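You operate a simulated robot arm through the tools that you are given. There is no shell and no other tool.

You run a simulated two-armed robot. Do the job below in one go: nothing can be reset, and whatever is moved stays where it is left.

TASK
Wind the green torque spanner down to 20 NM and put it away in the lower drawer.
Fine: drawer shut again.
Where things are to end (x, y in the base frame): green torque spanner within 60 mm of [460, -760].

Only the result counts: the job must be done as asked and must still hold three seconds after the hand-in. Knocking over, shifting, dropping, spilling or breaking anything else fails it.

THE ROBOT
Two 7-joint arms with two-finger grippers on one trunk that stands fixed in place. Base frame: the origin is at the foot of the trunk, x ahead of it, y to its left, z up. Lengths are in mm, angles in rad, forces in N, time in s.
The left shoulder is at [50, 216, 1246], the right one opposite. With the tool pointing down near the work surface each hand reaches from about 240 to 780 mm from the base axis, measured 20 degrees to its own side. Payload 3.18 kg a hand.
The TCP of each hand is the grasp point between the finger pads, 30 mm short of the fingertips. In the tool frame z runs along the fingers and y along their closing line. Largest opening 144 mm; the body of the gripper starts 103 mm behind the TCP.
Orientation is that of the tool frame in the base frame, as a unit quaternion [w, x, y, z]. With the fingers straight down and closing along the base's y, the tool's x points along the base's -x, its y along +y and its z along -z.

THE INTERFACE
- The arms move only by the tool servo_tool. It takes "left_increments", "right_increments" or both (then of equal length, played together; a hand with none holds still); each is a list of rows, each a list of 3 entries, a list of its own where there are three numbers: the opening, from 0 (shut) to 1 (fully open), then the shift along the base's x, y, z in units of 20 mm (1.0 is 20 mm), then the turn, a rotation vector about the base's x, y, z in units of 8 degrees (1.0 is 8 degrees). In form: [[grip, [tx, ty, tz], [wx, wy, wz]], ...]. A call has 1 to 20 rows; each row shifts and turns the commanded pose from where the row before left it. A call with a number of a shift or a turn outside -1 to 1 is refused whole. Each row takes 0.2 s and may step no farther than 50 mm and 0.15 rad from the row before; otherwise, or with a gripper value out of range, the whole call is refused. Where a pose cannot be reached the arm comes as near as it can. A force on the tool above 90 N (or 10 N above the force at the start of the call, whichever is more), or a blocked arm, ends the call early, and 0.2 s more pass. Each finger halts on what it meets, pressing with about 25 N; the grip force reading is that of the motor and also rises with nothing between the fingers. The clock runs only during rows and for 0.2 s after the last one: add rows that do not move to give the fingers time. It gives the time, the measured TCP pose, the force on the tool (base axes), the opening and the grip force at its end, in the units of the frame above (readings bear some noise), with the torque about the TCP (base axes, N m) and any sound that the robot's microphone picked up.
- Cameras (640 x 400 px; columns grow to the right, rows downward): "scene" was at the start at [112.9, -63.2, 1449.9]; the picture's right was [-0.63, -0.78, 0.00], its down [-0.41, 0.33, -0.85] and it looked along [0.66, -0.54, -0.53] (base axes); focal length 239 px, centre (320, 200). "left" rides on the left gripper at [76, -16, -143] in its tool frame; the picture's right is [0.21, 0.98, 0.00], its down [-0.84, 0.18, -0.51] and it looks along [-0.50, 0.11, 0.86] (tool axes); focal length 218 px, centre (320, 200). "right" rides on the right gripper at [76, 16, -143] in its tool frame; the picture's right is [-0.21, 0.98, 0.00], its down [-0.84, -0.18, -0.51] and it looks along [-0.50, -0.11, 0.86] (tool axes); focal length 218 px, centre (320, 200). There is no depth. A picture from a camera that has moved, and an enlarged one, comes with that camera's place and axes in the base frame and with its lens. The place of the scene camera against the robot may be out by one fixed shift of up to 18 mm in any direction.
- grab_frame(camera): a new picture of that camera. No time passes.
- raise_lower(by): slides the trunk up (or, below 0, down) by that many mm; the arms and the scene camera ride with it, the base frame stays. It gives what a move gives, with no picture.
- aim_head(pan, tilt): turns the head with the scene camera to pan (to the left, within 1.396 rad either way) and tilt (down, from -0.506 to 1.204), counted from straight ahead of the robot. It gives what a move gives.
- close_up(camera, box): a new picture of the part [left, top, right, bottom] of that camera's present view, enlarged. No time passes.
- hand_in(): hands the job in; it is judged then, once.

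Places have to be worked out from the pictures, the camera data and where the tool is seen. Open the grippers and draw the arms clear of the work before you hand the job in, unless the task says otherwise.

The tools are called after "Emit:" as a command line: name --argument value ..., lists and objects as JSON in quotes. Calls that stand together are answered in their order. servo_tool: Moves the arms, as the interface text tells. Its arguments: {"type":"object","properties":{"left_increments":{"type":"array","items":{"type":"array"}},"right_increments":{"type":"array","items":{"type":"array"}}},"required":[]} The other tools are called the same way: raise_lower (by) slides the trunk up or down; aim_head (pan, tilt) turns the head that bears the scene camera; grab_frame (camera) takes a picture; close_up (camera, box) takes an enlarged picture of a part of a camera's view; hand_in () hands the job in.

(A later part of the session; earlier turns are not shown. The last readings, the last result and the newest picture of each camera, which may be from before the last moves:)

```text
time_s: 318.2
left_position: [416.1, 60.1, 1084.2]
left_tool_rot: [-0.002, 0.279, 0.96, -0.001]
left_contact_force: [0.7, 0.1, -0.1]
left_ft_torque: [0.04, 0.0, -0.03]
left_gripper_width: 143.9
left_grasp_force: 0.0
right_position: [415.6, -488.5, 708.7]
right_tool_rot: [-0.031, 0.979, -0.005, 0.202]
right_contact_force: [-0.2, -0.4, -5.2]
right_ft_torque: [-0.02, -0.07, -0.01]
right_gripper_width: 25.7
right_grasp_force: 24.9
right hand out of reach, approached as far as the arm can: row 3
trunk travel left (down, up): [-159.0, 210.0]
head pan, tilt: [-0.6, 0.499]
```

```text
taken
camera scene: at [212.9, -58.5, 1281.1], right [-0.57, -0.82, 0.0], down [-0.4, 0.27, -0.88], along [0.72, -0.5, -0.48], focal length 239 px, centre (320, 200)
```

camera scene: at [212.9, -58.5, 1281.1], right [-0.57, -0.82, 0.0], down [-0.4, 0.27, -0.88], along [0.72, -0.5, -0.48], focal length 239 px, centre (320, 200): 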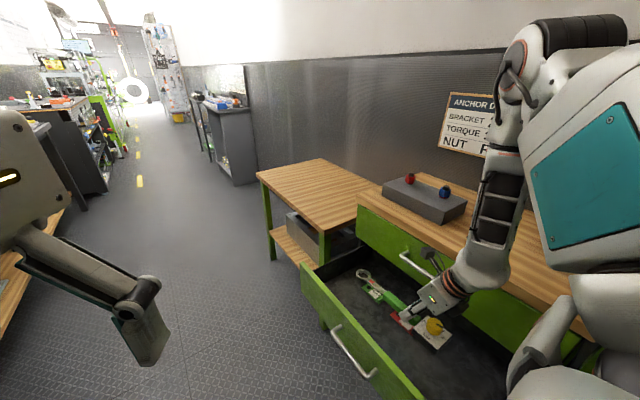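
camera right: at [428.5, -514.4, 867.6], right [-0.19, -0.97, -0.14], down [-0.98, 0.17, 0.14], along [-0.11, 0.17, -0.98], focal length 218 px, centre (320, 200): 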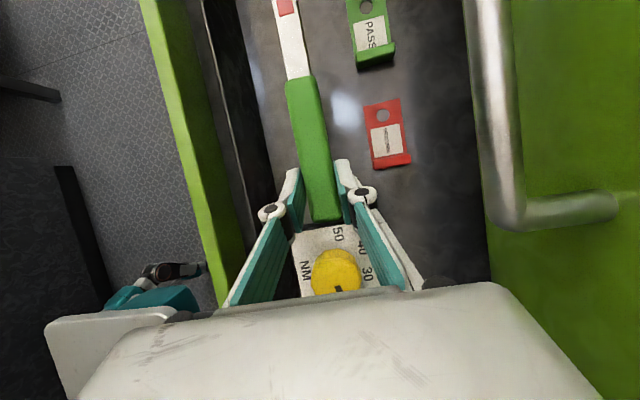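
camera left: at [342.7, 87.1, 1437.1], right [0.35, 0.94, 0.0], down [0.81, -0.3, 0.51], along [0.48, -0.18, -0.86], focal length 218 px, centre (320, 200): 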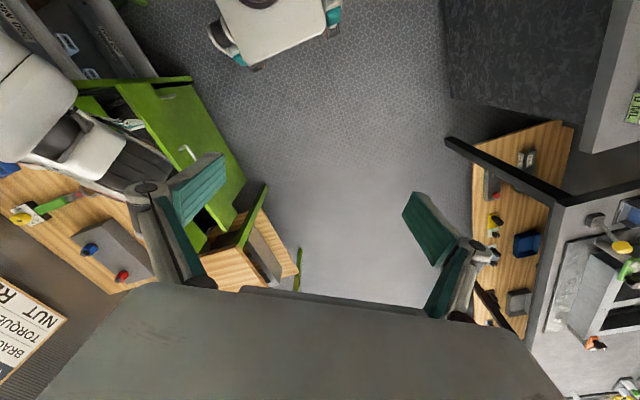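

Very good: (416, -488, 709), ring only ~8° up. The hand's body must clear the upper handle (y≈-573), so I shift to y≈-474 before lowering, then lower the trunk 50 mm more and advance x.

Emit:
servo_tool --right_increments '[[0, [0, 0.35, 0], [0, 0, 0]], [0, [0, 0.35, 0], [0, 0, 0]], [0, [0, 0, 0], [0, 0, 0]]]'

Emit:
raise_lower --by -40

Emit:
servo_tool --right_increments '[[0, [0.6, 0, 0], [0, 0, 0]], [0, [0.6, 0, 0], [0, 0, 0]], [0, [0.6, 0, 0], [0, 0, 0]], [0, [0, 0, 0], [0, 0, 0]]]'

Emit:
grab_frame --camera "right"

Emit:
grab_frame --camera "scene"

```text
time_s: 319.0
left_position: [415.7, 60.6, 1084.1]
left_tool_rot: [0.0, 0.279, 0.96, -0.002]
left_contact_force: [0.9, -0.3, -0.1]
left_ft_torque: [0.04, 0.02, -0.03]
left_gripper_width: 144.2
left_grasp_force: 0.0
right_position: [411.1, -478.1, 711.5]
right_tool_rot: [-0.031, 0.979, -0.004, 0.203]
right_contact_force: [-0.8, -0.1, -4.0]
right_ft_torque: [0.03, -0.09, -0.01]
right_gripper_width: 25.6
right_grasp_force: 24.9
right hand out of reach, approached as far as the arm can: row 1, 2
trunk travel left (down, up): [-159.0, 210.0]
head pan, tilt: [-0.6, 0.499]
```

```text
time_s: 319.8
left_position: [413.9, 59.9, 1046.2]
left_tool_rot: [0.001, 0.277, 0.961, -0.001]
left_contact_force: [-0.7, 0.0, 0.6]
left_ft_torque: [0.01, -0.07, 0.0]
left_gripper_width: 144.0
left_grasp_force: 0.0
right_position: [410.5, -476.8, 674.4]
right_tool_rot: [-0.031, 0.978, -0.005, 0.204]
right_contact_force: [0.0, 0.5, -5.0]
right_ft_torque: [-0.02, -0.05, 0.01]
right_gripper_width: 25.9
right_grasp_force: 25.4
trunk travel left (down, up): [-119.0, 250.0]
head pan, tilt: [-0.6, 0.499]
```

```text
time_s: 320.8
left_position: [415.8, 60.3, 1043.6]
left_tool_rot: [0.0, 0.278, 0.961, -0.001]
left_contact_force: [0.0, 0.5, -0.1]
left_ft_torque: [-0.01, 0.01, -0.01]
left_gripper_width: 143.7
left_grasp_force: 0.0
right_position: [441.9, -479.9, 676.3]
right_tool_rot: [-0.031, 0.979, -0.005, 0.202]
right_contact_force: [0.1, -0.2, -5.0]
right_ft_torque: [0.0, -0.09, 0.01]
right_gripper_width: 25.7
right_grasp_force: 24.6
right hand out of reach, approached as far as the arm can: row 3
trunk travel left (down, up): [-119.0, 250.0]
head pan, tilt: [-0.6, 0.499]
```

```text
taken
camera right: at [454.8, -506.4, 834.3], right [-0.19, -0.97, -0.14], down [-0.98, 0.17, 0.14], along [-0.11, 0.17, -0.98], focal length 218 px, centre (320, 200)
```

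right: 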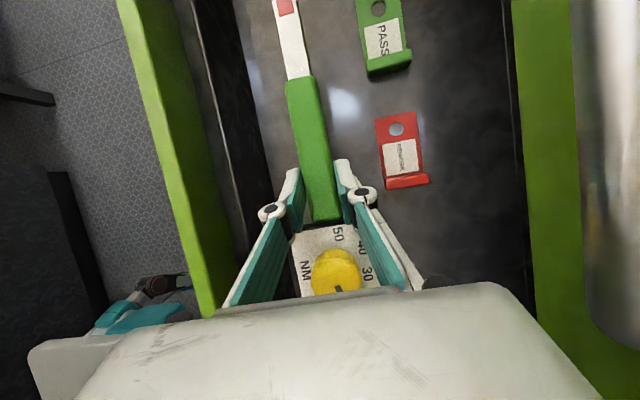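

```text
taken
camera scene: at [255.7, -58.4, 1233.9], right [-0.57, -0.82, 0.0], down [-0.4, 0.27, -0.88], along [0.72, -0.5, -0.48], focal length 239 px, centre (320, 200)
```

scene: 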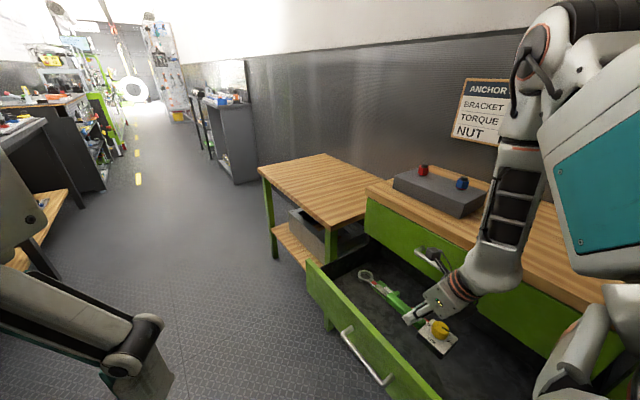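

At (442, -480, 676), all clear. Lower trunk another 40 mm and bring x to ~465.

Emit:
raise_lower --by -40

Emit:
servo_tool --right_increments '[[0, [0.5, 0.1, 0], [0, 0.2, 0]], [0, [0.5, 0.1, 0], [0, 0.3, 0]], [0, [0.3, 0, 0], [0, 0.3, 0]], [0, [0, 0, 0], [0, 0, 0]]]'

Emit:
grab_frame --camera "right"

Emit:
grab_frame --camera "scene"

```text
time_s: 321.7
left_position: [415.2, 60.1, 1007.0]
left_tool_rot: [0.002, 0.278, 0.961, -0.001]
left_contact_force: [-0.7, 0.6, 0.1]
left_ft_torque: [0.01, -0.08, -0.03]
left_gripper_width: 144.4
left_grasp_force: 0.0
right_position: [440.6, -479.4, 635.2]
right_tool_rot: [-0.029, 0.978, -0.004, 0.206]
right_contact_force: [-0.5, -0.4, -4.4]
right_ft_torque: [-0.04, -0.09, -0.04]
right_gripper_width: 26.0
right_grasp_force: 25.0
trunk travel left (down, up): [-79.0, 290.0]
head pan, tilt: [-0.6, 0.499]
```

```text
time_s: 322.7
left_position: [415.4, 59.1, 1004.6]
left_tool_rot: [-0.001, 0.278, 0.96, -0.001]
left_contact_force: [-0.4, 0.0, -0.8]
left_ft_torque: [0.02, 0.01, 0.02]
left_gripper_width: 144.1
left_grasp_force: 0.0
right_position: [434.4, -477.3, 614.6]
right_tool_rot: [-0.027, 0.988, -0.006, 0.15]
right_contact_force: [0.6, 0.4, -5.1]
right_ft_torque: [0.0, -0.08, -0.03]
right_gripper_width: 25.9
right_grasp_force: 25.0
right hand out of reach, approached as far as the arm can: row 1, 2, 3
trunk travel left (down, up): [-79.0, 290.0]
head pan, tilt: [-0.6, 0.499]
```

```text
taken
camera right: at [465.1, -502.7, 771.3], right [-0.2, -0.97, -0.12], down [-0.96, 0.17, 0.24], along [-0.22, 0.16, -0.96], focal length 218 px, centre (320, 200)
```

right: 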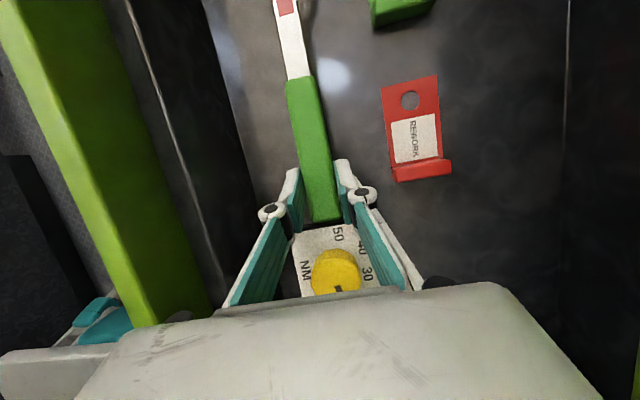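

```text
taken
camera scene: at [299.6, -58.3, 1182.5], right [-0.57, -0.82, 0.0], down [-0.4, 0.27, -0.88], along [0.72, -0.5, -0.48], focal length 239 px, centre (320, 200)
```

scene: 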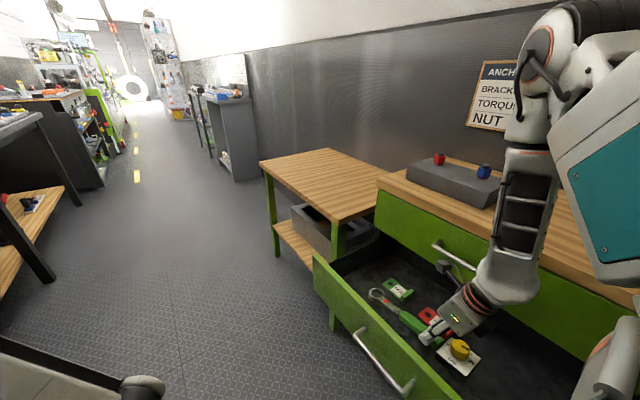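

The spanner is practically level now (2° ring-up) at (434, -477, 615). I want x≈465; a lower trunk gives more forward reach, so I raise the hand 50 mm, lower the trunk 50 mm, and advance x.

Emit:
servo_tool --right_increments '[[0, [0, 0, 0.6], [0, 0, 0]], [0, [0, 0, 0.7], [0, 0, 0]], [0, [0, 0, 0.7], [0, 0, 0]], [0, [0, 0, 0.5], [0, 0, 0]], [0, [0, 0, 0], [0, 0, 0]]]'

Emit:
raise_lower --by -50

Emit:
servo_tool --right_increments '[[0, [0.4, 0, 0], [0, 0, 0]], [0, [0.4, 0, 0], [0, 0, 0]], [0, [0.4, 0, 0], [0, 0, 0]], [0, [0.4, 0, 0], [0, 0, 0]], [0, [0, 0, 0], [0, 0, 0]]]'

Emit:
grab_frame --camera "scene"

Emit:
grab_frame --camera "right"

```text
time_s: 323.9
left_position: [415.5, 60.6, 1004.5]
left_tool_rot: [-0.001, 0.278, 0.961, -0.002]
left_contact_force: [-0.5, 0.6, 0.1]
left_ft_torque: [0.01, -0.02, 0.02]
left_gripper_width: 144.0
left_grasp_force: 0.0
right_position: [424.0, -459.2, 626.3]
right_tool_rot: [-0.027, 0.988, -0.005, 0.151]
right_contact_force: [-0.4, 0.3, -6.1]
right_ft_torque: [0.01, -0.09, 0.0]
right_gripper_width: 25.9
right_grasp_force: 24.9
right hand out of reach, approached as far as the arm can: row 1, 2, 3, 4
trunk travel left (down, up): [-79.0, 290.0]
head pan, tilt: [-0.6, 0.499]
```

```text
time_s: 324.5
left_position: [426.3, 60.0, 964.0]
left_tool_rot: [-0.016, 0.263, 0.965, -0.007]
left_contact_force: [-0.1, 0.7, -0.5]
left_ft_torque: [0.12, -0.04, 0.0]
left_gripper_width: 144.2
left_grasp_force: 0.1
right_position: [403.1, -461.0, 571.3]
right_tool_rot: [-0.022, 0.994, -0.009, 0.105]
right_contact_force: [1.3, -1.0, 31.6]
right_ft_torque: [-0.79, 1.03, 0.2]
right_gripper_width: 26.0
right_grasp_force: 25.0
trunk travel left (down, up): [-47.0, 322.0]
head pan, tilt: [-0.6, 0.499]
stopped: the force on the tool passed its limit at 205 N (the readings are from after the stop); the commanded pose is now the measured one
```

```text
time_s: 325.1
left_position: [425.3, 63.4, 965.7]
left_tool_rot: [-0.014, 0.262, 0.965, -0.009]
left_contact_force: [-1.4, 0.5, -0.6]
left_ft_torque: [-0.02, -0.02, 0.01]
left_gripper_width: 144.1
left_grasp_force: 0.0
right_position: [403.6, -460.9, 569.9]
right_tool_rot: [-0.018, 0.995, -0.01, 0.101]
right_contact_force: [-11.0, -0.6, 71.4]
right_ft_torque: [-1.53, 1.03, -0.15]
right_gripper_width: 25.9
right_grasp_force: 24.9
right hand out of reach, approached as far as the arm can: row 1, 2, 3
trunk travel left (down, up): [-47.0, 322.0]
head pan, tilt: [-0.6, 0.499]
stopped in row 3 (right hand): the force on the tool passed its limit at 93 N (the readings are from after the stop); the commanded pose is now the measured one
```

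```text
taken
camera scene: at [326.4, -54.6, 1143.1], right [-0.57, -0.82, 0.0], down [-0.39, 0.27, -0.88], along [0.72, -0.51, -0.47], focal length 239 px, centre (320, 200)
```

scene: 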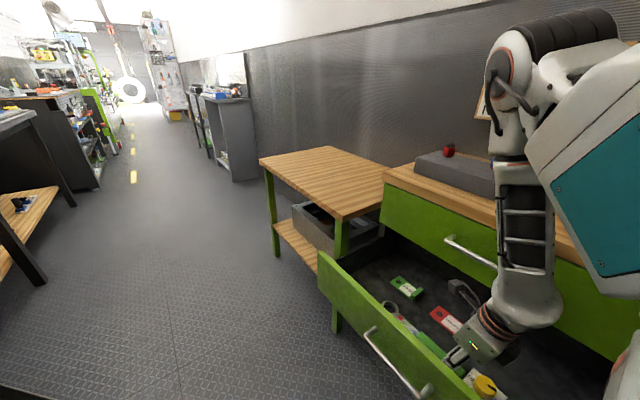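

```text
taken
camera right: at [448.5, -483.9, 723.3], right [-0.22, -0.97, -0.08], down [-0.93, 0.18, 0.33], along [-0.31, 0.15, -0.94], focal length 218 px, centre (320, 200)
```

right: 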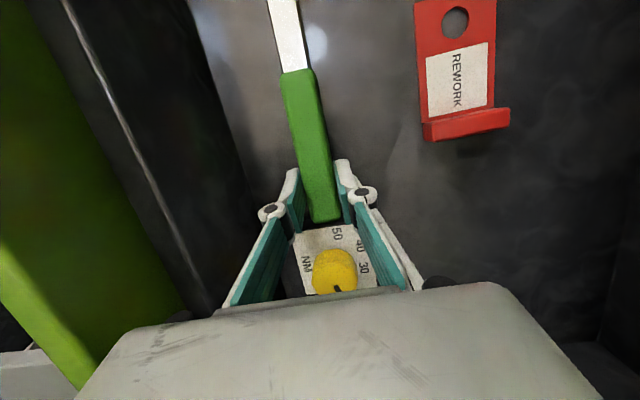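

The hand couldn't rise as intended and the trunk lowering pressed the spanner onto the drawer floor. I relieve the force at once by raising the trunk 20 mm.

Emit:
raise_lower --by 20

```text
time_s: 325.8
left_position: [430.6, 60.0, 982.1]
left_tool_rot: [-0.019, 0.261, 0.965, -0.008]
left_contact_force: [0.6, -0.2, 0.1]
left_ft_torque: [0.04, 0.12, -0.03]
left_gripper_width: 144.1
left_grasp_force: 0.1
right_position: [416.2, -463.1, 594.0]
right_tool_rot: [-0.023, 0.992, -0.009, 0.124]
right_contact_force: [0.2, -0.3, -5.7]
right_ft_torque: [0.04, -0.03, 0.0]
right_gripper_width: 25.9
right_grasp_force: 25.3
trunk travel left (down, up): [-67.0, 302.0]
head pan, tilt: [-0.6, 0.499]
```

Relieved; the spanner hangs free again at z=594 (floor contact is at TCP z≈572). I look at how it sits.

Emit:
grab_frame --camera "right"

Emit:
grab_frame --camera "scene"

Emit:
close_up --camera "scene" --box '[300, 220, 560, 400]'

```text
taken
camera right: at [454.8, -487.8, 749.8], right [-0.21, -0.97, -0.1], down [-0.94, 0.18, 0.3], along [-0.27, 0.15, -0.95], focal length 218 px, centre (320, 200)
```

right: 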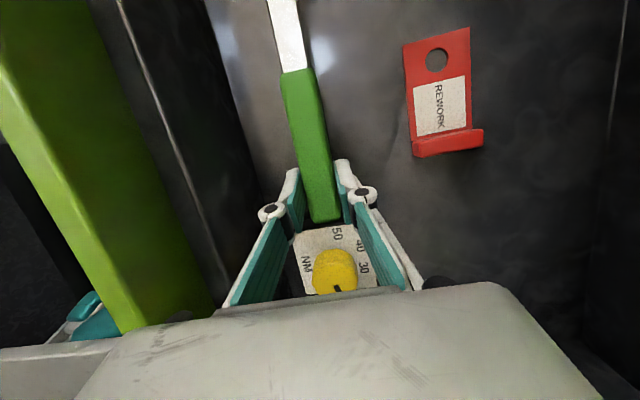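

```text
taken
camera scene: at [314.0, -59.2, 1165.7], right [-0.57, -0.82, 0.0], down [-0.4, 0.27, -0.88], along [0.72, -0.5, -0.48], focal length 239 px, centre (320, 200)
```

scene: 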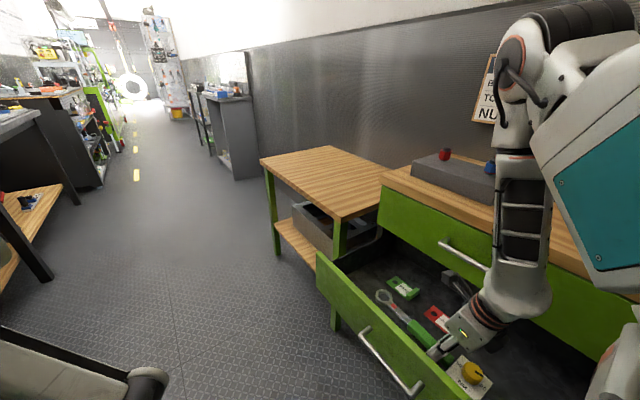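

```text
2.22 times, centred on (430, 310) of scene
camera zoom: at [314.0, -59.2, 1165.7], right [-0.57, -0.82, 0.0], down [-0.4, 0.27, -0.88], along [0.72, -0.5, -0.48], focal length 532 px, centre (76, -44)
```

zoom: 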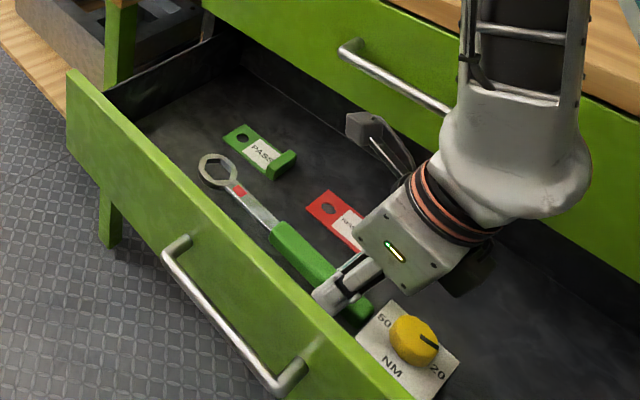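

The spanner is held level just above the drawer floor, and the dial clearly reads 20 from here. I relax the yaw by ~14° to gain forward reach and shift to about x≈460, y≈-478.

Emit:
servo_tool --right_increments '[[0, [0.2, -0.1, 0], [0, 0, 0.35]], [0, [0.4, -0.15, 0], [0, 0, 0.35]], [0, [0.5, -0.15, 0], [0, 0, 0.35]], [0, [0.5, -0.15, 0], [0, 0, 0.35]], [0, [0.5, -0.15, 0], [0, 0, 0.35]], [0, [0, 0, 0], [0, 0, 0]]]'

Emit:
grab_frame --camera "right"

Emit:
grab_frame --camera "scene"

```text
time_s: 327.2
left_position: [429.2, 59.7, 983.6]
left_tool_rot: [-0.016, 0.262, 0.965, -0.009]
left_contact_force: [0.4, 0.0, -0.2]
left_ft_torque: [0.02, 0.01, 0.01]
left_gripper_width: 144.1
left_grasp_force: 0.1
right_position: [434.3, -479.0, 589.4]
right_tool_rot: [-0.035, 0.985, 0.112, 0.123]
right_contact_force: [0.1, 1.0, -4.5]
right_ft_torque: [0.04, -0.07, -0.01]
right_gripper_width: 26.0
right_grasp_force: 24.9
right hand out of reach, approached as far as the arm can: row 3, 4, 5
trunk travel left (down, up): [-67.0, 302.0]
head pan, tilt: [-0.6, 0.499]
```

```text
taken
camera right: at [477.5, -492.5, 744.8], right [0.03, -1.0, -0.09], down [-0.96, -0.05, 0.29], along [-0.29, 0.08, -0.95], focal length 218 px, centre (320, 200)
```

right: 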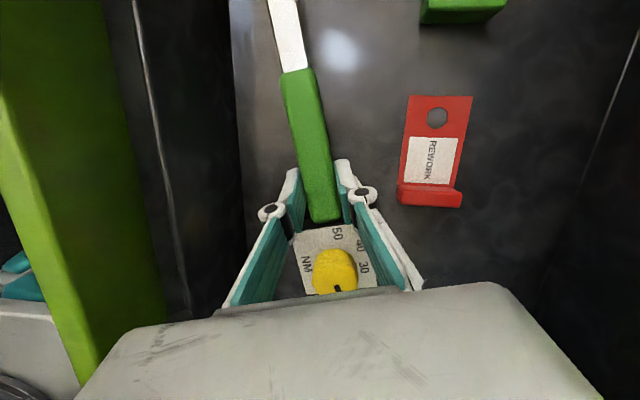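

```text
taken
camera scene: at [311.6, -58.4, 1167.0], right [-0.57, -0.82, 0.0], down [-0.4, 0.27, -0.88], along [0.72, -0.5, -0.48], focal length 239 px, centre (320, 200)
```

scene: 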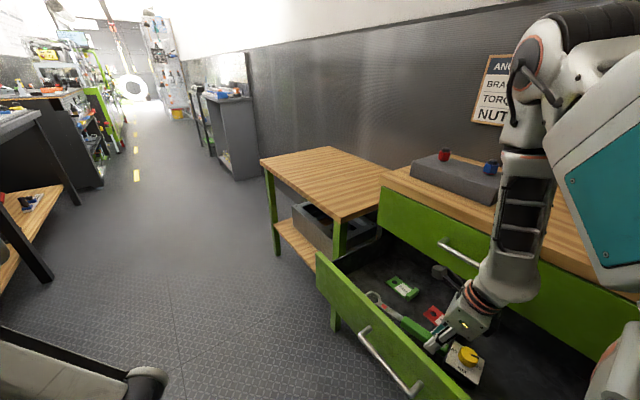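

The spanner is level (s≈horizontal) at (434, -479, 589), closed-equivalent y≈-748. I lower it gently onto the drawer floor.

Emit:
servo_tool --right_increments '[[0, [0, 0, -0.2], [0, 0, 0]], [0, [0, 0, -0.2], [0, 0, 0]], [0, [0, 0, -0.2], [0, 0, 0]], [0, [0, 0, 0], [0, 0, 0]]]'

```text
time_s: 328.2
left_position: [429.1, 60.7, 982.8]
left_tool_rot: [-0.016, 0.262, 0.965, -0.009]
left_contact_force: [-0.2, -0.2, 0.1]
left_ft_torque: [-0.01, -0.01, -0.04]
left_gripper_width: 144.1
left_grasp_force: 0.0
right_position: [431.0, -478.4, 579.7]
right_tool_rot: [-0.036, 0.985, 0.112, 0.123]
right_contact_force: [0.4, 0.7, -5.5]
right_ft_torque: [0.01, -0.09, 0.01]
right_gripper_width: 26.1
right_grasp_force: 24.9
right hand out of reach, approached as far as the arm can: row 2
trunk travel left (down, up): [-67.0, 302.0]
head pan, tilt: [-0.6, 0.499]
```

Still hanging (5.5 N). A few more millimetres down.

Emit:
servo_tool --right_increments '[[0, [0, 0, -0.15], [0, 0, 0]], [0, [0, 0, -0.1], [0, 0, 0]], [0, [0, 0, 0], [0, 0, 0]]]'

```text
time_s: 329.0
left_position: [428.4, 60.4, 984.1]
left_tool_rot: [-0.014, 0.262, 0.965, -0.009]
left_contact_force: [-0.3, -1.4, 0.5]
left_ft_torque: [0.03, -0.01, 0.0]
left_gripper_width: 143.5
left_grasp_force: 0.1
right_position: [429.8, -478.9, 576.0]
right_tool_rot: [-0.036, 0.985, 0.112, 0.123]
right_contact_force: [0.8, 0.8, 0.9]
right_ft_torque: [-0.36, 0.53, 0.07]
right_gripper_width: 26.1
right_grasp_force: 24.8
right hand out of reach, approached as far as the arm can: row 2
trunk travel left (down, up): [-67.0, 302.0]
head pan, tilt: [-0.6, 0.499]
```

The floor now carries the weight. I open the fingers moderately and lift straight up.

Emit:
servo_tool --right_increments '[[0.2, [0, 0, 0], [0, 0, 0]], [0.25, [0, 0, 0], [0, 0, 0]], [0.28, [0, 0, 0], [0, 0, 0]], [0.28, [0, 0, 0.4], [0, 0, 0]], [0.28, [0, 0, 0.6], [0, 0, 0]], [0.28, [0, 0, 0], [0, 0, 0]]]'

Emit:
grab_frame --camera "right"

Emit:
grab_frame --camera "scene"

```text
time_s: 330.4
left_position: [428.9, 59.6, 983.5]
left_tool_rot: [-0.016, 0.261, 0.965, -0.008]
left_contact_force: [-0.2, -0.1, -0.4]
left_ft_torque: [0.02, -0.02, -0.03]
left_gripper_width: 143.8
left_grasp_force: 0.2
right_position: [428.5, -478.5, 592.4]
right_tool_rot: [-0.036, 0.985, 0.112, 0.123]
right_contact_force: [0.6, -0.1, -0.6]
right_ft_torque: [-0.02, 0.01, 0.02]
right_gripper_width: 40.0
right_grasp_force: 0.1
right hand out of reach, approached as far as the arm can: row 5
trunk travel left (down, up): [-67.0, 302.0]
head pan, tilt: [-0.6, 0.499]
```

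```text
taken
camera right: at [470.3, -492.2, 747.9], right [0.03, -1.0, -0.09], down [-0.96, -0.05, 0.29], along [-0.29, 0.08, -0.95], focal length 218 px, centre (320, 200)
```

right: 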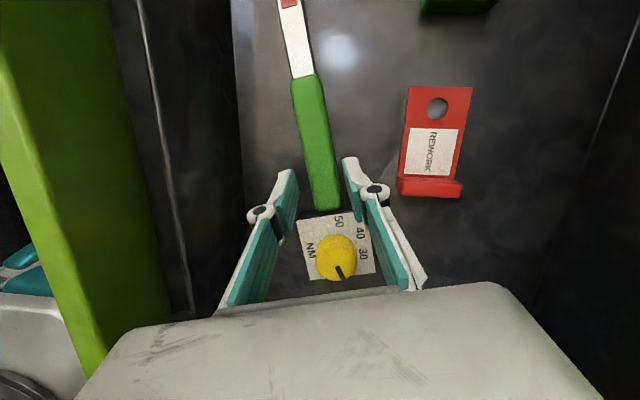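

```text
taken
camera scene: at [311.6, -58.0, 1167.0], right [-0.57, -0.82, 0.0], down [-0.4, 0.27, -0.88], along [0.72, -0.5, -0.48], focal length 239 px, centre (320, 200)
```

scene: 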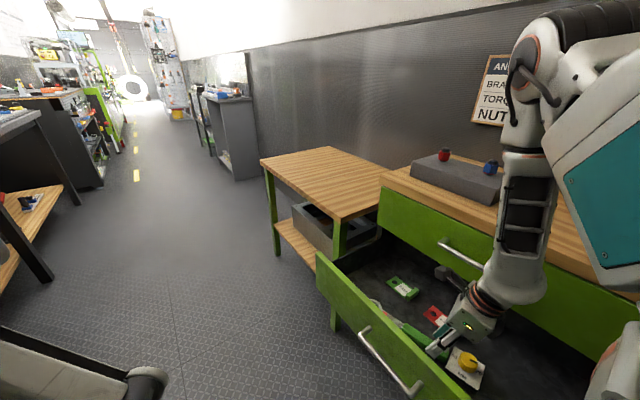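

Released; the spanner lies flat in the free strip. In closed-drawer terms its handle centre is ≈(454, -742) and its mass centre ≈(423, -750), within tolerance of (460, -760). I open the fingers a little more and withdraw upward by raising the trunk.

Emit:
servo_tool --right_increments '[[0.35, [0, 0, 0.2], [0, 0, 0]], [0.4, [0, 0, 0.2], [0, 0, 0]], [0.4, [0, 0, 0], [0, 0, 0]]]'

Emit:
raise_lower --by 40

Emit:
grab_frame --camera "right"

```text
time_s: 331.2
left_position: [428.5, 59.7, 983.7]
left_tool_rot: [-0.015, 0.263, 0.965, -0.009]
left_contact_force: [-0.2, -0.5, -0.4]
left_ft_torque: [0.02, 0.03, -0.02]
left_gripper_width: 144.0
left_grasp_force: 0.2
right_position: [425.5, -474.8, 594.7]
right_tool_rot: [-0.036, 0.985, 0.112, 0.123]
right_contact_force: [-0.9, -0.6, 0.6]
right_ft_torque: [0.03, -0.02, 0.0]
right_gripper_width: 57.4
right_grasp_force: 0.0
right hand out of reach, approached as far as the arm can: row 1, 2
trunk travel left (down, up): [-67.0, 302.0]
head pan, tilt: [-0.6, 0.499]
```

```text
time_s: 332.0
left_position: [431.1, 59.1, 1021.2]
left_tool_rot: [-0.017, 0.262, 0.965, -0.009]
left_contact_force: [0.5, 0.5, 0.1]
left_ft_torque: [0.03, 0.09, 0.0]
left_gripper_width: 143.6
left_grasp_force: 0.1
right_position: [443.3, -477.0, 661.3]
right_tool_rot: [-0.033, 0.979, 0.113, 0.165]
right_contact_force: [0.5, -0.7, 0.1]
right_ft_torque: [0.0, 0.03, 0.01]
right_gripper_width: 57.6
right_grasp_force: 0.0
trunk travel left (down, up): [-107.0, 262.0]
head pan, tilt: [-0.6, 0.499]
```

```text
taken
camera right: at [471.5, -490.6, 819.6], right [0.04, -0.99, -0.09], down [-0.98, -0.05, 0.2], along [-0.21, 0.09, -0.97], focal length 218 px, centre (320, 200)
```

right: 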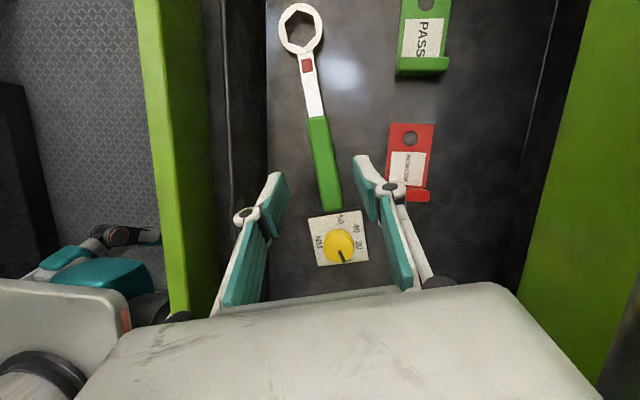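

The drawer view confirms the spanner: dial at ≈(367, -491), ring at ≈(607, -437), clear of both tags and the front. Now I withdraw: raise the trunk in steps, staying clear of the upper handle.

Emit:
raise_lower --by 80

Emit:
grab_frame --camera "scene"

```text
time_s: 333.2
left_position: [430.7, 61.2, 1101.6]
left_tool_rot: [-0.017, 0.262, 0.965, -0.009]
left_contact_force: [1.2, -0.5, -0.1]
left_ft_torque: [-0.02, 0.07, 0.0]
left_gripper_width: 144.1
left_grasp_force: 0.0
right_position: [475.2, -476.6, 837.6]
right_tool_rot: [-0.017, 0.948, 0.116, 0.296]
right_contact_force: [0.2, 0.0, 0.1]
right_ft_torque: [0.0, 0.03, 0.01]
right_gripper_width: 57.6
right_grasp_force: 0.1
trunk travel left (down, up): [-187.0, 182.0]
head pan, tilt: [-0.6, 0.499]
```

```text
taken
camera scene: at [186.2, -58.1, 1312.2], right [-0.57, -0.82, 0.0], down [-0.4, 0.27, -0.88], along [0.72, -0.5, -0.48], focal length 239 px, centre (320, 200)
```

scene: 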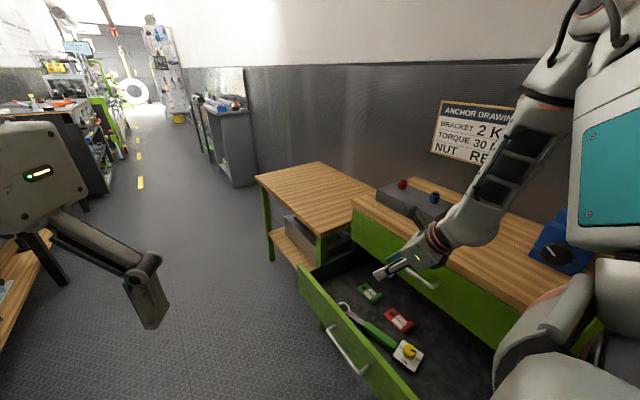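

Clear of the drawer; the spanner and tags look undisturbed. I zoom in to verify, then continue raising.

Emit:
close_up --camera "scene" --box '[290, 240, 470, 400]'

Emit:
raise_lower --by 82

Emit:
grab_frame --camera "scene"

```text
2.50 times, centred on (380, 320) of scene
camera zoom: at [186.2, -58.1, 1312.2], right [-0.57, -0.82, 0.0], down [-0.4, 0.27, -0.88], along [0.72, -0.5, -0.48], focal length 598 px, centre (170, -100)
```

zoom: 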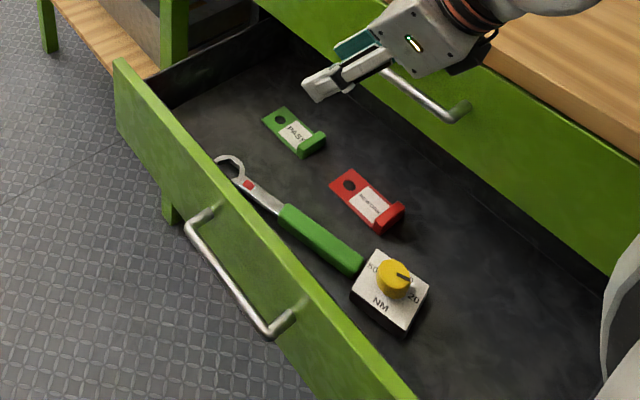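

```text
time_s: 334.4
left_position: [429.5, 60.3, 1184.9]
left_tool_rot: [-0.015, 0.262, 0.965, -0.008]
left_contact_force: [-0.6, -0.3, -0.4]
left_ft_torque: [-0.01, 0.04, 0.0]
left_gripper_width: 144.0
left_grasp_force: 0.1
right_position: [477.1, -477.9, 985.8]
right_tool_rot: [-0.007, 0.922, 0.117, 0.37]
right_contact_force: [-0.4, -0.2, -0.3]
right_ft_torque: [-0.01, 0.02, 0.01]
right_gripper_width: 57.8
right_grasp_force: 0.0
trunk travel left (down, up): [-269.0, 100.0]
head pan, tilt: [-0.6, 0.499]
```

```text
taken
camera scene: at [131.8, -58.2, 1398.0], right [-0.57, -0.82, 0.0], down [-0.4, 0.27, -0.88], along [0.72, -0.5, -0.48], focal length 239 px, centre (320, 200)
```

scene: 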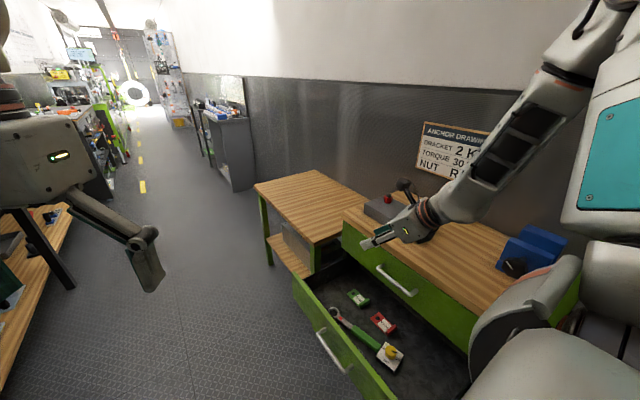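

The drawer contents look right: spanner at 20, tags untouched. Now to close the drawer: I unroll the hand back (-90° about the tool axis) to the pitched pointing-+x pose, moving toward (400, -460, 900).

Emit:
servo_tool --right_increments '[[0.2, [-0.2, 0, -0.2], [-0.54, -0.08, 0.58]], [0.1, [-0.3, 0, -0.3], [-0.54, -0.08, 0.58]], [0, [-0.3, 0.1, -0.3], [-0.54, -0.08, 0.58]], [0, [-0.3, 0.1, -0.3], [-0.54, -0.08, 0.58]], [0, [-0.3, 0.1, -0.3], [-0.54, -0.08, 0.58]], [0, [-0.3, 0.1, -0.3], [-0.54, -0.08, 0.58]], [0, [-0.3, 0.1, -0.3], [-0.54, -0.08, 0.58]], [0, [-0.3, 0.1, -0.3], [-0.54, -0.08, 0.58]], [0, [-0.3, 0.1, -0.3], [-0.54, -0.08, 0.58]], [0, [-0.3, 0.1, -0.3], [-0.54, -0.08, 0.58]], [0, [-0.3, 0.1, -0.3], [-0.54, -0.08, 0.58]], [0, [-0.3, 0, -0.3], [-0.54, -0.08, 0.58]], [0, [-0.3, 0, -0.3], [-0.54, -0.08, 0.58]], [0, [-0.3, 0, -0.3], [-0.54, -0.08, 0.58]], [0, [0, 0, 0], [0, 0, 0]]]'

Emit:
grab_frame --camera "scene"

Emit:
grab_frame --camera "right"

```text
time_s: 337.6
left_position: [427.6, 59.8, 1186.5]
left_tool_rot: [-0.014, 0.262, 0.965, -0.008]
left_contact_force: [-0.6, -0.8, 0.1]
left_ft_torque: [-0.03, 0.01, -0.01]
left_gripper_width: 143.9
left_grasp_force: 0.0
right_position: [395.1, -459.3, 903.6]
right_tool_rot: [0.253, 0.573, 0.732, 0.269]
right_contact_force: [0.2, -0.5, -0.5]
right_ft_torque: [0.03, -0.02, 0.02]
right_gripper_width: 0.0
right_grasp_force: 24.6
trunk travel left (down, up): [-269.0, 100.0]
head pan, tilt: [-0.6, 0.499]
```

```text
taken
camera scene: at [130.2, -58.2, 1398.5], right [-0.57, -0.82, 0.0], down [-0.39, 0.27, -0.88], along [0.72, -0.5, -0.48], focal length 239 px, centre (320, 200)
```

scene: 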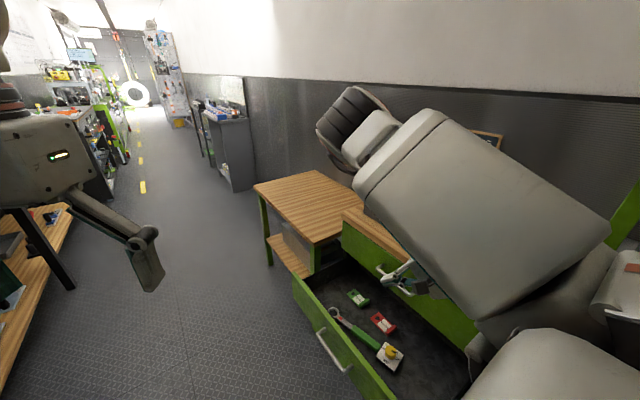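

```text
taken
camera right: at [292.7, -397.0, 1011.9], right [0.73, -0.01, 0.68], down [-0.29, -0.91, 0.3], along [0.62, -0.42, -0.67], focal length 218 px, centre (320, 200)
```

right: 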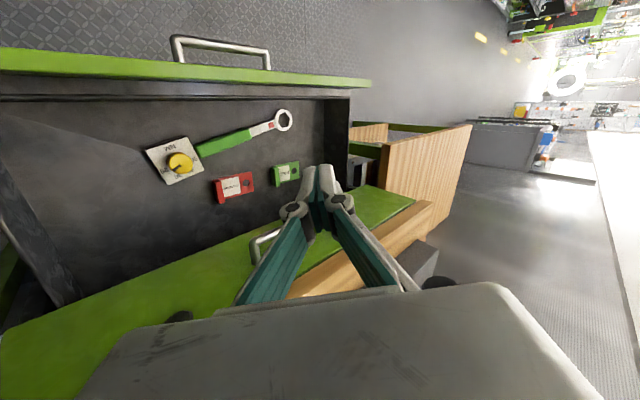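

Good posture and a full view. Now I test how far the hand can move toward +y at this height (target y≈-310, outside the drawer front).

Emit:
servo_tool --right_increments '[[0, [-0.2, 0.5, 0], [0, 0, 0]], [0, [-0.2, 0.5, 0], [0, 0, 0]], [0, [-0.2, 0.5, 0], [0, 0, 0]], [0, [-0.2, 0.5, 0], [0, 0, 0]], [0, [-0.2, 0.5, 0], [0, 0, 0]], [0, [-0.2, 0.5, 0], [0, 0, 0]], [0, [-0.2, 0.5, 0], [0, 0, 0]], [0, [0, 0, 0], [0, 0, 0]]]'

Emit:
grab_frame --camera "scene"

```text
time_s: 339.4
left_position: [429.4, 59.2, 1185.7]
left_tool_rot: [-0.015, 0.262, 0.965, -0.009]
left_contact_force: [0.2, -0.7, -0.3]
left_ft_torque: [0.0, -0.01, -0.02]
left_gripper_width: 144.2
left_grasp_force: 0.1
right_position: [406.5, -431.4, 876.0]
right_tool_rot: [0.254, 0.573, 0.731, 0.269]
right_contact_force: [-0.2, 0.1, -1.4]
right_ft_torque: [0.01, -0.01, 0.0]
right_gripper_width: 0.1
right_grasp_force: 24.7
right hand out of reach, approached as far as the arm can: row 1, 2, 3, 4, 5, 6, 7
trunk travel left (down, up): [-269.0, 100.0]
head pan, tilt: [-0.6, 0.499]
```

```text
taken
camera scene: at [130.9, -58.1, 1398.3], right [-0.57, -0.82, 0.0], down [-0.39, 0.27, -0.88], along [0.72, -0.5, -0.48], focal length 239 px, centre (320, 200)
```

scene: 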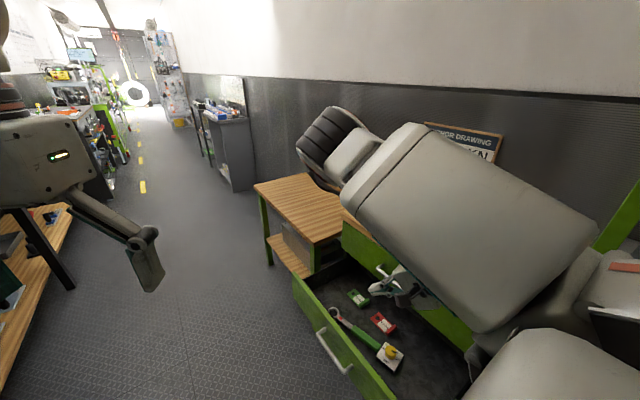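

That limit is the elbow folding (hand too close to the shoulder at this height). Lower down there is more room, so I descend to z≈725 (still above the drawer front's top edge) and then go +y.

Emit:
servo_tool --right_increments '[[0, [-0.1, 0, -0.7], [0, 0, 0]], [0, [-0.1, 0, -0.8], [0, 0, 0]], [0, [-0.1, 0, -0.8], [0, 0, 0]], [0, [-0.1, 0, -0.8], [0, 0, 0]], [0, [-0.1, 0, -0.8], [0, 0, 0]], [0, [-0.1, 0, -0.8], [0, 0, 0]], [0, [-0.1, 0, -0.8], [0, 0, 0]], [0, [-0.1, 0, -0.8], [0, 0, 0]], [0, [-0.1, 0, -0.8], [0, 0, 0]], [0, [0, 0, 0], [0, 0, 0]]]'

Emit:
grab_frame --camera "scene"

```text
time_s: 341.6
left_position: [428.7, 59.8, 1185.5]
left_tool_rot: [-0.016, 0.262, 0.965, -0.009]
left_contact_force: [-0.2, 0.9, -0.4]
left_ft_torque: [0.05, -0.01, 0.01]
left_gripper_width: 144.0
left_grasp_force: 0.0
right_position: [388.8, -432.5, 733.6]
right_tool_rot: [0.253, 0.574, 0.731, 0.268]
right_contact_force: [-0.1, 0.7, -0.5]
right_ft_torque: [0.02, 0.03, 0.0]
right_gripper_width: 0.3
right_grasp_force: 25.4
trunk travel left (down, up): [-269.0, 100.0]
head pan, tilt: [-0.6, 0.499]
```

```text
taken
camera scene: at [130.8, -57.9, 1398.3], right [-0.57, -0.82, 0.0], down [-0.39, 0.27, -0.88], along [0.72, -0.5, -0.48], focal length 239 px, centre (320, 200)
```

scene: 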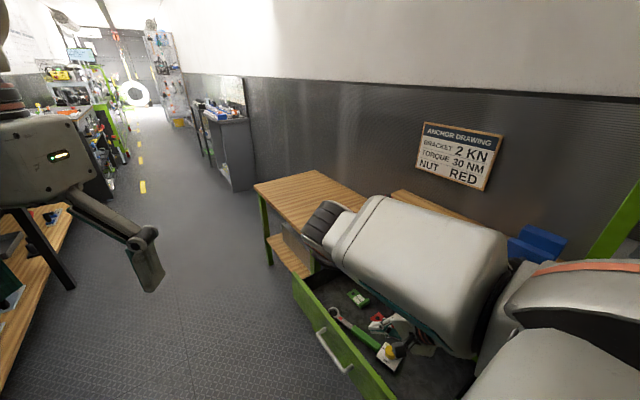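

At (389, -432, 734), free. Now +y toward the outside of the drawer front.

Emit:
servo_tool --right_increments '[[0, [-0.2, 0.5, 0], [0, 0, 0]], [0, [-0.2, 0.5, 0], [0, 0, 0]], [0, [-0.2, 0.5, 0], [0, 0, 0]], [0, [-0.2, 0.5, 0], [0, 0, 0]], [0, [-0.2, 0.5, 0], [0, 0, 0]], [0, [-0.2, 0.5, 0], [0, 0, 0]], [0, [0, 0, 0], [0, 0, 0]]]'

Emit:
grab_frame --camera "scene"

Emit:
grab_frame --camera "right"

```text
time_s: 343.2
left_position: [429.5, 60.7, 1185.5]
left_tool_rot: [-0.015, 0.262, 0.965, -0.009]
left_contact_force: [-0.9, -1.1, 0.6]
left_ft_torque: [-0.01, -0.02, -0.05]
left_gripper_width: 144.3
left_grasp_force: 0.0
right_position: [364.2, -372.4, 732.9]
right_tool_rot: [0.254, 0.573, 0.732, 0.268]
right_contact_force: [-0.6, 0.3, -0.1]
right_ft_torque: [-0.03, 0.01, 0.02]
right_gripper_width: 0.1
right_grasp_force: 24.9
trunk travel left (down, up): [-269.0, 100.0]
head pan, tilt: [-0.6, 0.499]
```

```text
taken
camera scene: at [130.9, -58.2, 1398.3], right [-0.57, -0.82, 0.0], down [-0.4, 0.27, -0.88], along [0.72, -0.5, -0.48], focal length 239 px, centre (320, 200)
```

scene: 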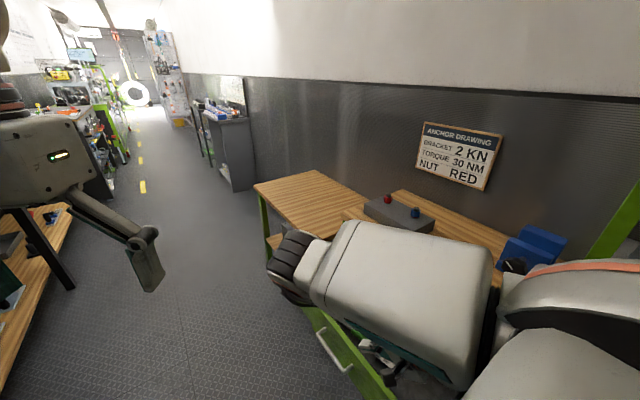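

```text
taken
camera right: at [263.9, -309.6, 841.7], right [0.73, -0.01, 0.68], down [-0.29, -0.91, 0.3], along [0.62, -0.42, -0.67], focal length 218 px, centre (320, 200)
```

right: 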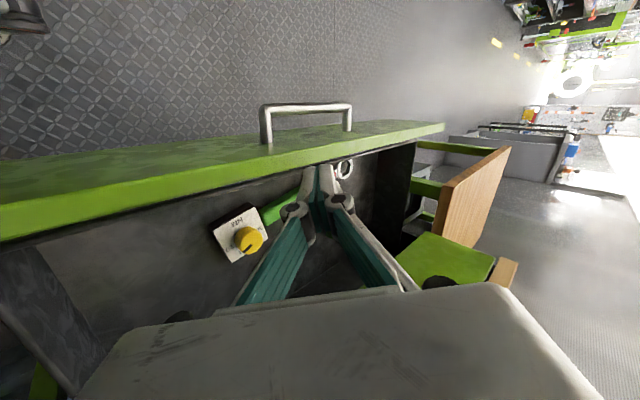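

Good, y=-372 with no limit. Continue +y past the front panel.

Emit:
servo_tool --right_increments '[[0, [-0.2, 0.5, 0], [0, 0, 0]], [0, [-0.2, 0.5, 0], [0, 0, 0]], [0, [-0.2, 0.5, 0], [0, 0, 0]], [0, [-0.2, 0.5, 0], [0, 0, 0]], [0, [-0.2, 0.5, 0], [0, 0, 0]], [0, [-0.2, 0.4, 0], [0, 0, 0]], [0, [0, 0, 0], [0, 0, 0]]]'

Emit:
grab_frame --camera "scene"

Emit:
grab_frame --camera "right"

```text
time_s: 344.8
left_position: [429.5, 59.9, 1186.0]
left_tool_rot: [-0.015, 0.262, 0.965, -0.009]
left_contact_force: [0.0, -0.7, -0.1]
left_ft_torque: [0.0, -0.01, 0.01]
left_gripper_width: 143.8
left_grasp_force: 0.1
right_position: [337.8, -354.9, 734.4]
right_tool_rot: [0.254, 0.589, 0.719, 0.267]
right_contact_force: [0.6, 0.2, 0.2]
right_ft_torque: [0.01, 0.11, 0.06]
right_gripper_width: 0.0
right_grasp_force: 24.4
right hand out of reach, approached as far as the arm can: row 3, 4, 5, 6
trunk travel left (down, up): [-269.0, 100.0]
head pan, tilt: [-0.6, 0.499]
```

```text
taken
camera scene: at [130.9, -58.0, 1398.3], right [-0.57, -0.82, 0.0], down [-0.39, 0.27, -0.88], along [0.72, -0.5, -0.48], focal length 239 px, centre (320, 200)
```

scene: 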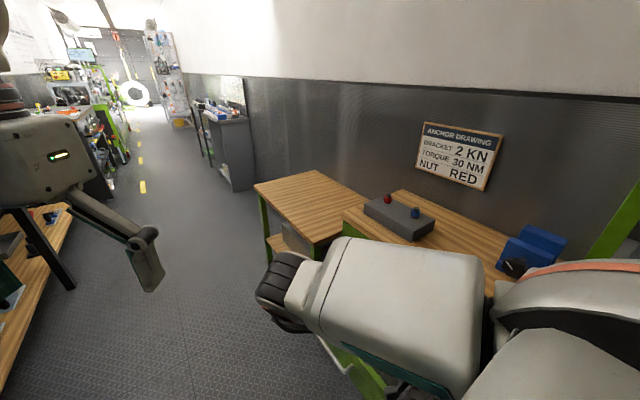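

```text
taken
camera right: at [238.1, -289.5, 844.3], right [0.73, -0.04, 0.68], down [-0.32, -0.9, 0.29], along [0.6, -0.43, -0.67], focal length 218 px, centre (320, 200)
```

right: 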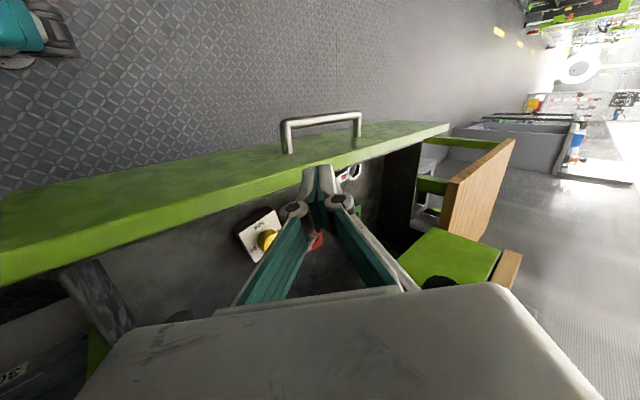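

The elbow-fold limit again (y=-355). Raising the trunk while keeping the hand height gives more room: trunk +100, then lower the hand back.

Emit:
raise_lower --by 100

Emit:
servo_tool --right_increments '[[0, [0, 0, -0.8], [0, 0, 0]], [0, [0, 0, -0.8], [0, 0, 0]], [0, [0, 0, -0.8], [0, 0, 0]], [0, [0, 0, -0.8], [0, 0, 0]], [0, [0, 0, -0.8], [0, 0, 0]], [0, [0, 0, -0.8], [0, 0, 0]], [0, [0, 0, 0], [0, 0, 0]]]'

```text
time_s: 346.1
left_position: [429.3, 59.7, 1286.2]
left_tool_rot: [-0.016, 0.262, 0.965, -0.008]
left_contact_force: [0.5, -0.2, -0.1]
left_ft_torque: [0.01, -0.01, 0.01]
left_gripper_width: 144.2
left_grasp_force: 0.1
right_position: [343.3, -360.5, 838.4]
right_tool_rot: [0.262, 0.583, 0.722, 0.266]
right_contact_force: [-0.1, 0.2, -0.6]
right_ft_torque: [0.01, 0.0, 0.0]
right_gripper_width: 0.1
right_grasp_force: 25.1
trunk travel left (down, up): [-369.0, 0.0]
head pan, tilt: [-0.6, 0.499]
```

```text
time_s: 347.7
left_position: [427.7, 60.6, 1287.0]
left_tool_rot: [-0.015, 0.262, 0.965, -0.008]
left_contact_force: [-0.7, -0.6, -0.1]
left_ft_torque: [0.02, 0.02, 0.03]
left_gripper_width: 143.9
left_grasp_force: 0.1
right_position: [347.1, -368.7, 743.9]
right_tool_rot: [0.268, 0.597, 0.708, 0.265]
right_contact_force: [-0.7, -0.1, 0.5]
right_ft_torque: [-0.01, -0.02, -0.04]
right_gripper_width: 0.0
right_grasp_force: 25.2
trunk travel left (down, up): [-369.0, 0.0]
head pan, tilt: [-0.6, 0.499]
```

Now at (347, -369, 744) with the trunk high. Try +y again.

Emit:
servo_tool --right_increments '[[0, [-0.3, 0.4, 0], [0, 0, 0]], [0, [-0.3, 0.4, 0], [0, 0, 0]], [0, [-0.3, 0.4, 0], [0, 0, 0]], [0, [-0.3, 0.4, 0], [0, 0, 0]], [0, [-0.3, 0.4, 0], [0, 0, 0]], [0, [0, 0, 0], [0, 0, 0]]]'

Emit:
grab_frame --camera "scene"

Emit:
grab_frame --camera "right"

```text
time_s: 349.3
left_position: [428.3, 59.3, 1285.3]
left_tool_rot: [-0.014, 0.261, 0.965, -0.009]
left_contact_force: [-0.7, 0.5, 0.7]
left_ft_torque: [0.01, -0.01, 0.0]
left_gripper_width: 144.0
left_grasp_force: 0.1
right_position: [313.5, -389.0, 741.9]
right_tool_rot: [0.281, 0.61, 0.697, 0.253]
right_contact_force: [0.5, -0.4, 0.3]
right_ft_torque: [-0.02, 0.03, 0.0]
right_gripper_width: 0.0
right_grasp_force: 24.9
right hand out of reach, approached as far as the arm can: row 1, 2, 3, 4, 5
trunk travel left (down, up): [-369.0, 0.0]
head pan, tilt: [-0.6, 0.499]
stopped in row 6 (right hand): the arm was blocked; the commanded pose is now the measured one
```

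```text
taken
camera scene: at [119.0, -58.4, 1498.5], right [-0.57, -0.82, 0.0], down [-0.4, 0.27, -0.88], along [0.72, -0.5, -0.48], focal length 239 px, centre (320, 200)
```

scene: 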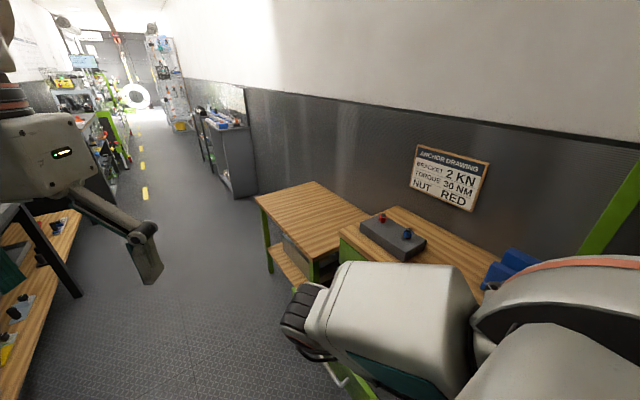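

```text
taken
camera right: at [218.4, -311.9, 847.1], right [0.71, -0.08, 0.7], down [-0.4, -0.86, 0.31], along [0.58, -0.5, -0.65], focal length 218 px, centre (320, 200)
```

right: 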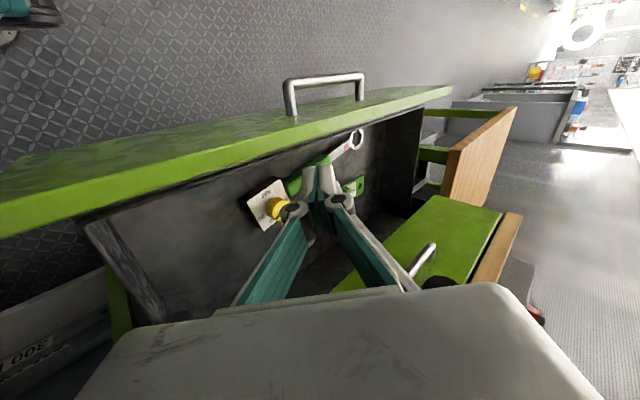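

The yaw limit blocks this direct approach. A better idea: tilt the hand so the fingers point over the front panel toward +y (wrist stays back at y≈-450, which is comfortable), and pull the drawer in with the fingers hooked outside. I yaw +55° while moving to about (345, -305, 768).

Emit:
servo_tool --right_increments '[[0, [0.3, -0.1, 0.2], [0, 0, 0.4]], [0, [0.3, 0.2, 0.2], [0, 0, 0.8]], [0, [0.2, 0.4, 0.2], [0, 0, 0.86]], [0, [0.2, 0.6, 0.2], [0, 0, 0.86]], [0, [0.2, 0.7, 0.2], [0, 0, 0.86]], [0, [0.2, 0.7, 0.1], [0, 0, 0.86]], [0, [0.1, 0.7, 0.1], [0, 0, 0.86]], [0, [0.1, 0.7, 0.1], [0, 0, 0.86]], [0, [0, 0.5, 0], [0, 0, 0.5]], [0, [0, 0, 0], [0, 0, 0]]]'

Emit:
grab_frame --camera "scene"

Emit:
grab_frame --camera "right"

```text
time_s: 350.4
left_position: [429.0, 59.5, 1285.4]
left_tool_rot: [-0.014, 0.262, 0.965, -0.007]
left_contact_force: [0.1, 0.5, 0.1]
left_ft_torque: [-0.01, 0.02, 0.01]
left_gripper_width: 144.2
left_grasp_force: 0.2
right_position: [314.7, -338.9, 745.9]
right_tool_rot: [0.204, 0.505, 0.77, 0.331]
right_contact_force: [-0.2, 0.0, -0.1]
right_ft_torque: [-0.01, -0.03, -0.01]
right_gripper_width: 0.0
right_grasp_force: 25.6
trunk travel left (down, up): [-369.0, 0.0]
head pan, tilt: [-0.6, 0.499]
stopped in row 5 (right hand): the arm was blocked; the commanded pose is now the measured one
```

```text
taken
camera scene: at [119.0, -58.3, 1498.6], right [-0.57, -0.82, 0.0], down [-0.4, 0.27, -0.88], along [0.72, -0.5, -0.48], focal length 239 px, centre (320, 200)
```

scene: 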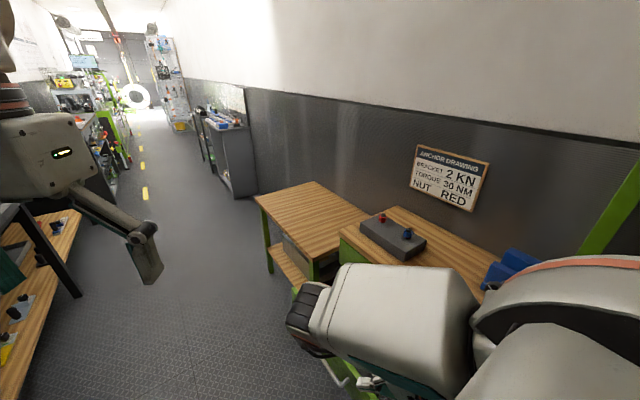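

```text
taken
camera right: at [202.0, -308.1, 857.4], right [0.71, 0.07, 0.7], down [-0.1, -0.97, 0.21], along [0.69, -0.22, -0.69], focal length 218 px, centre (320, 200)
```

right: 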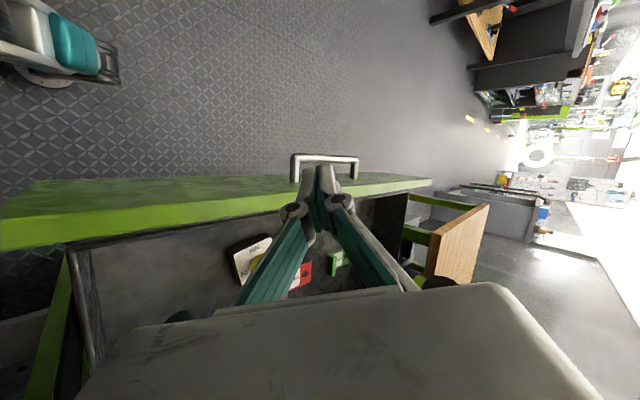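

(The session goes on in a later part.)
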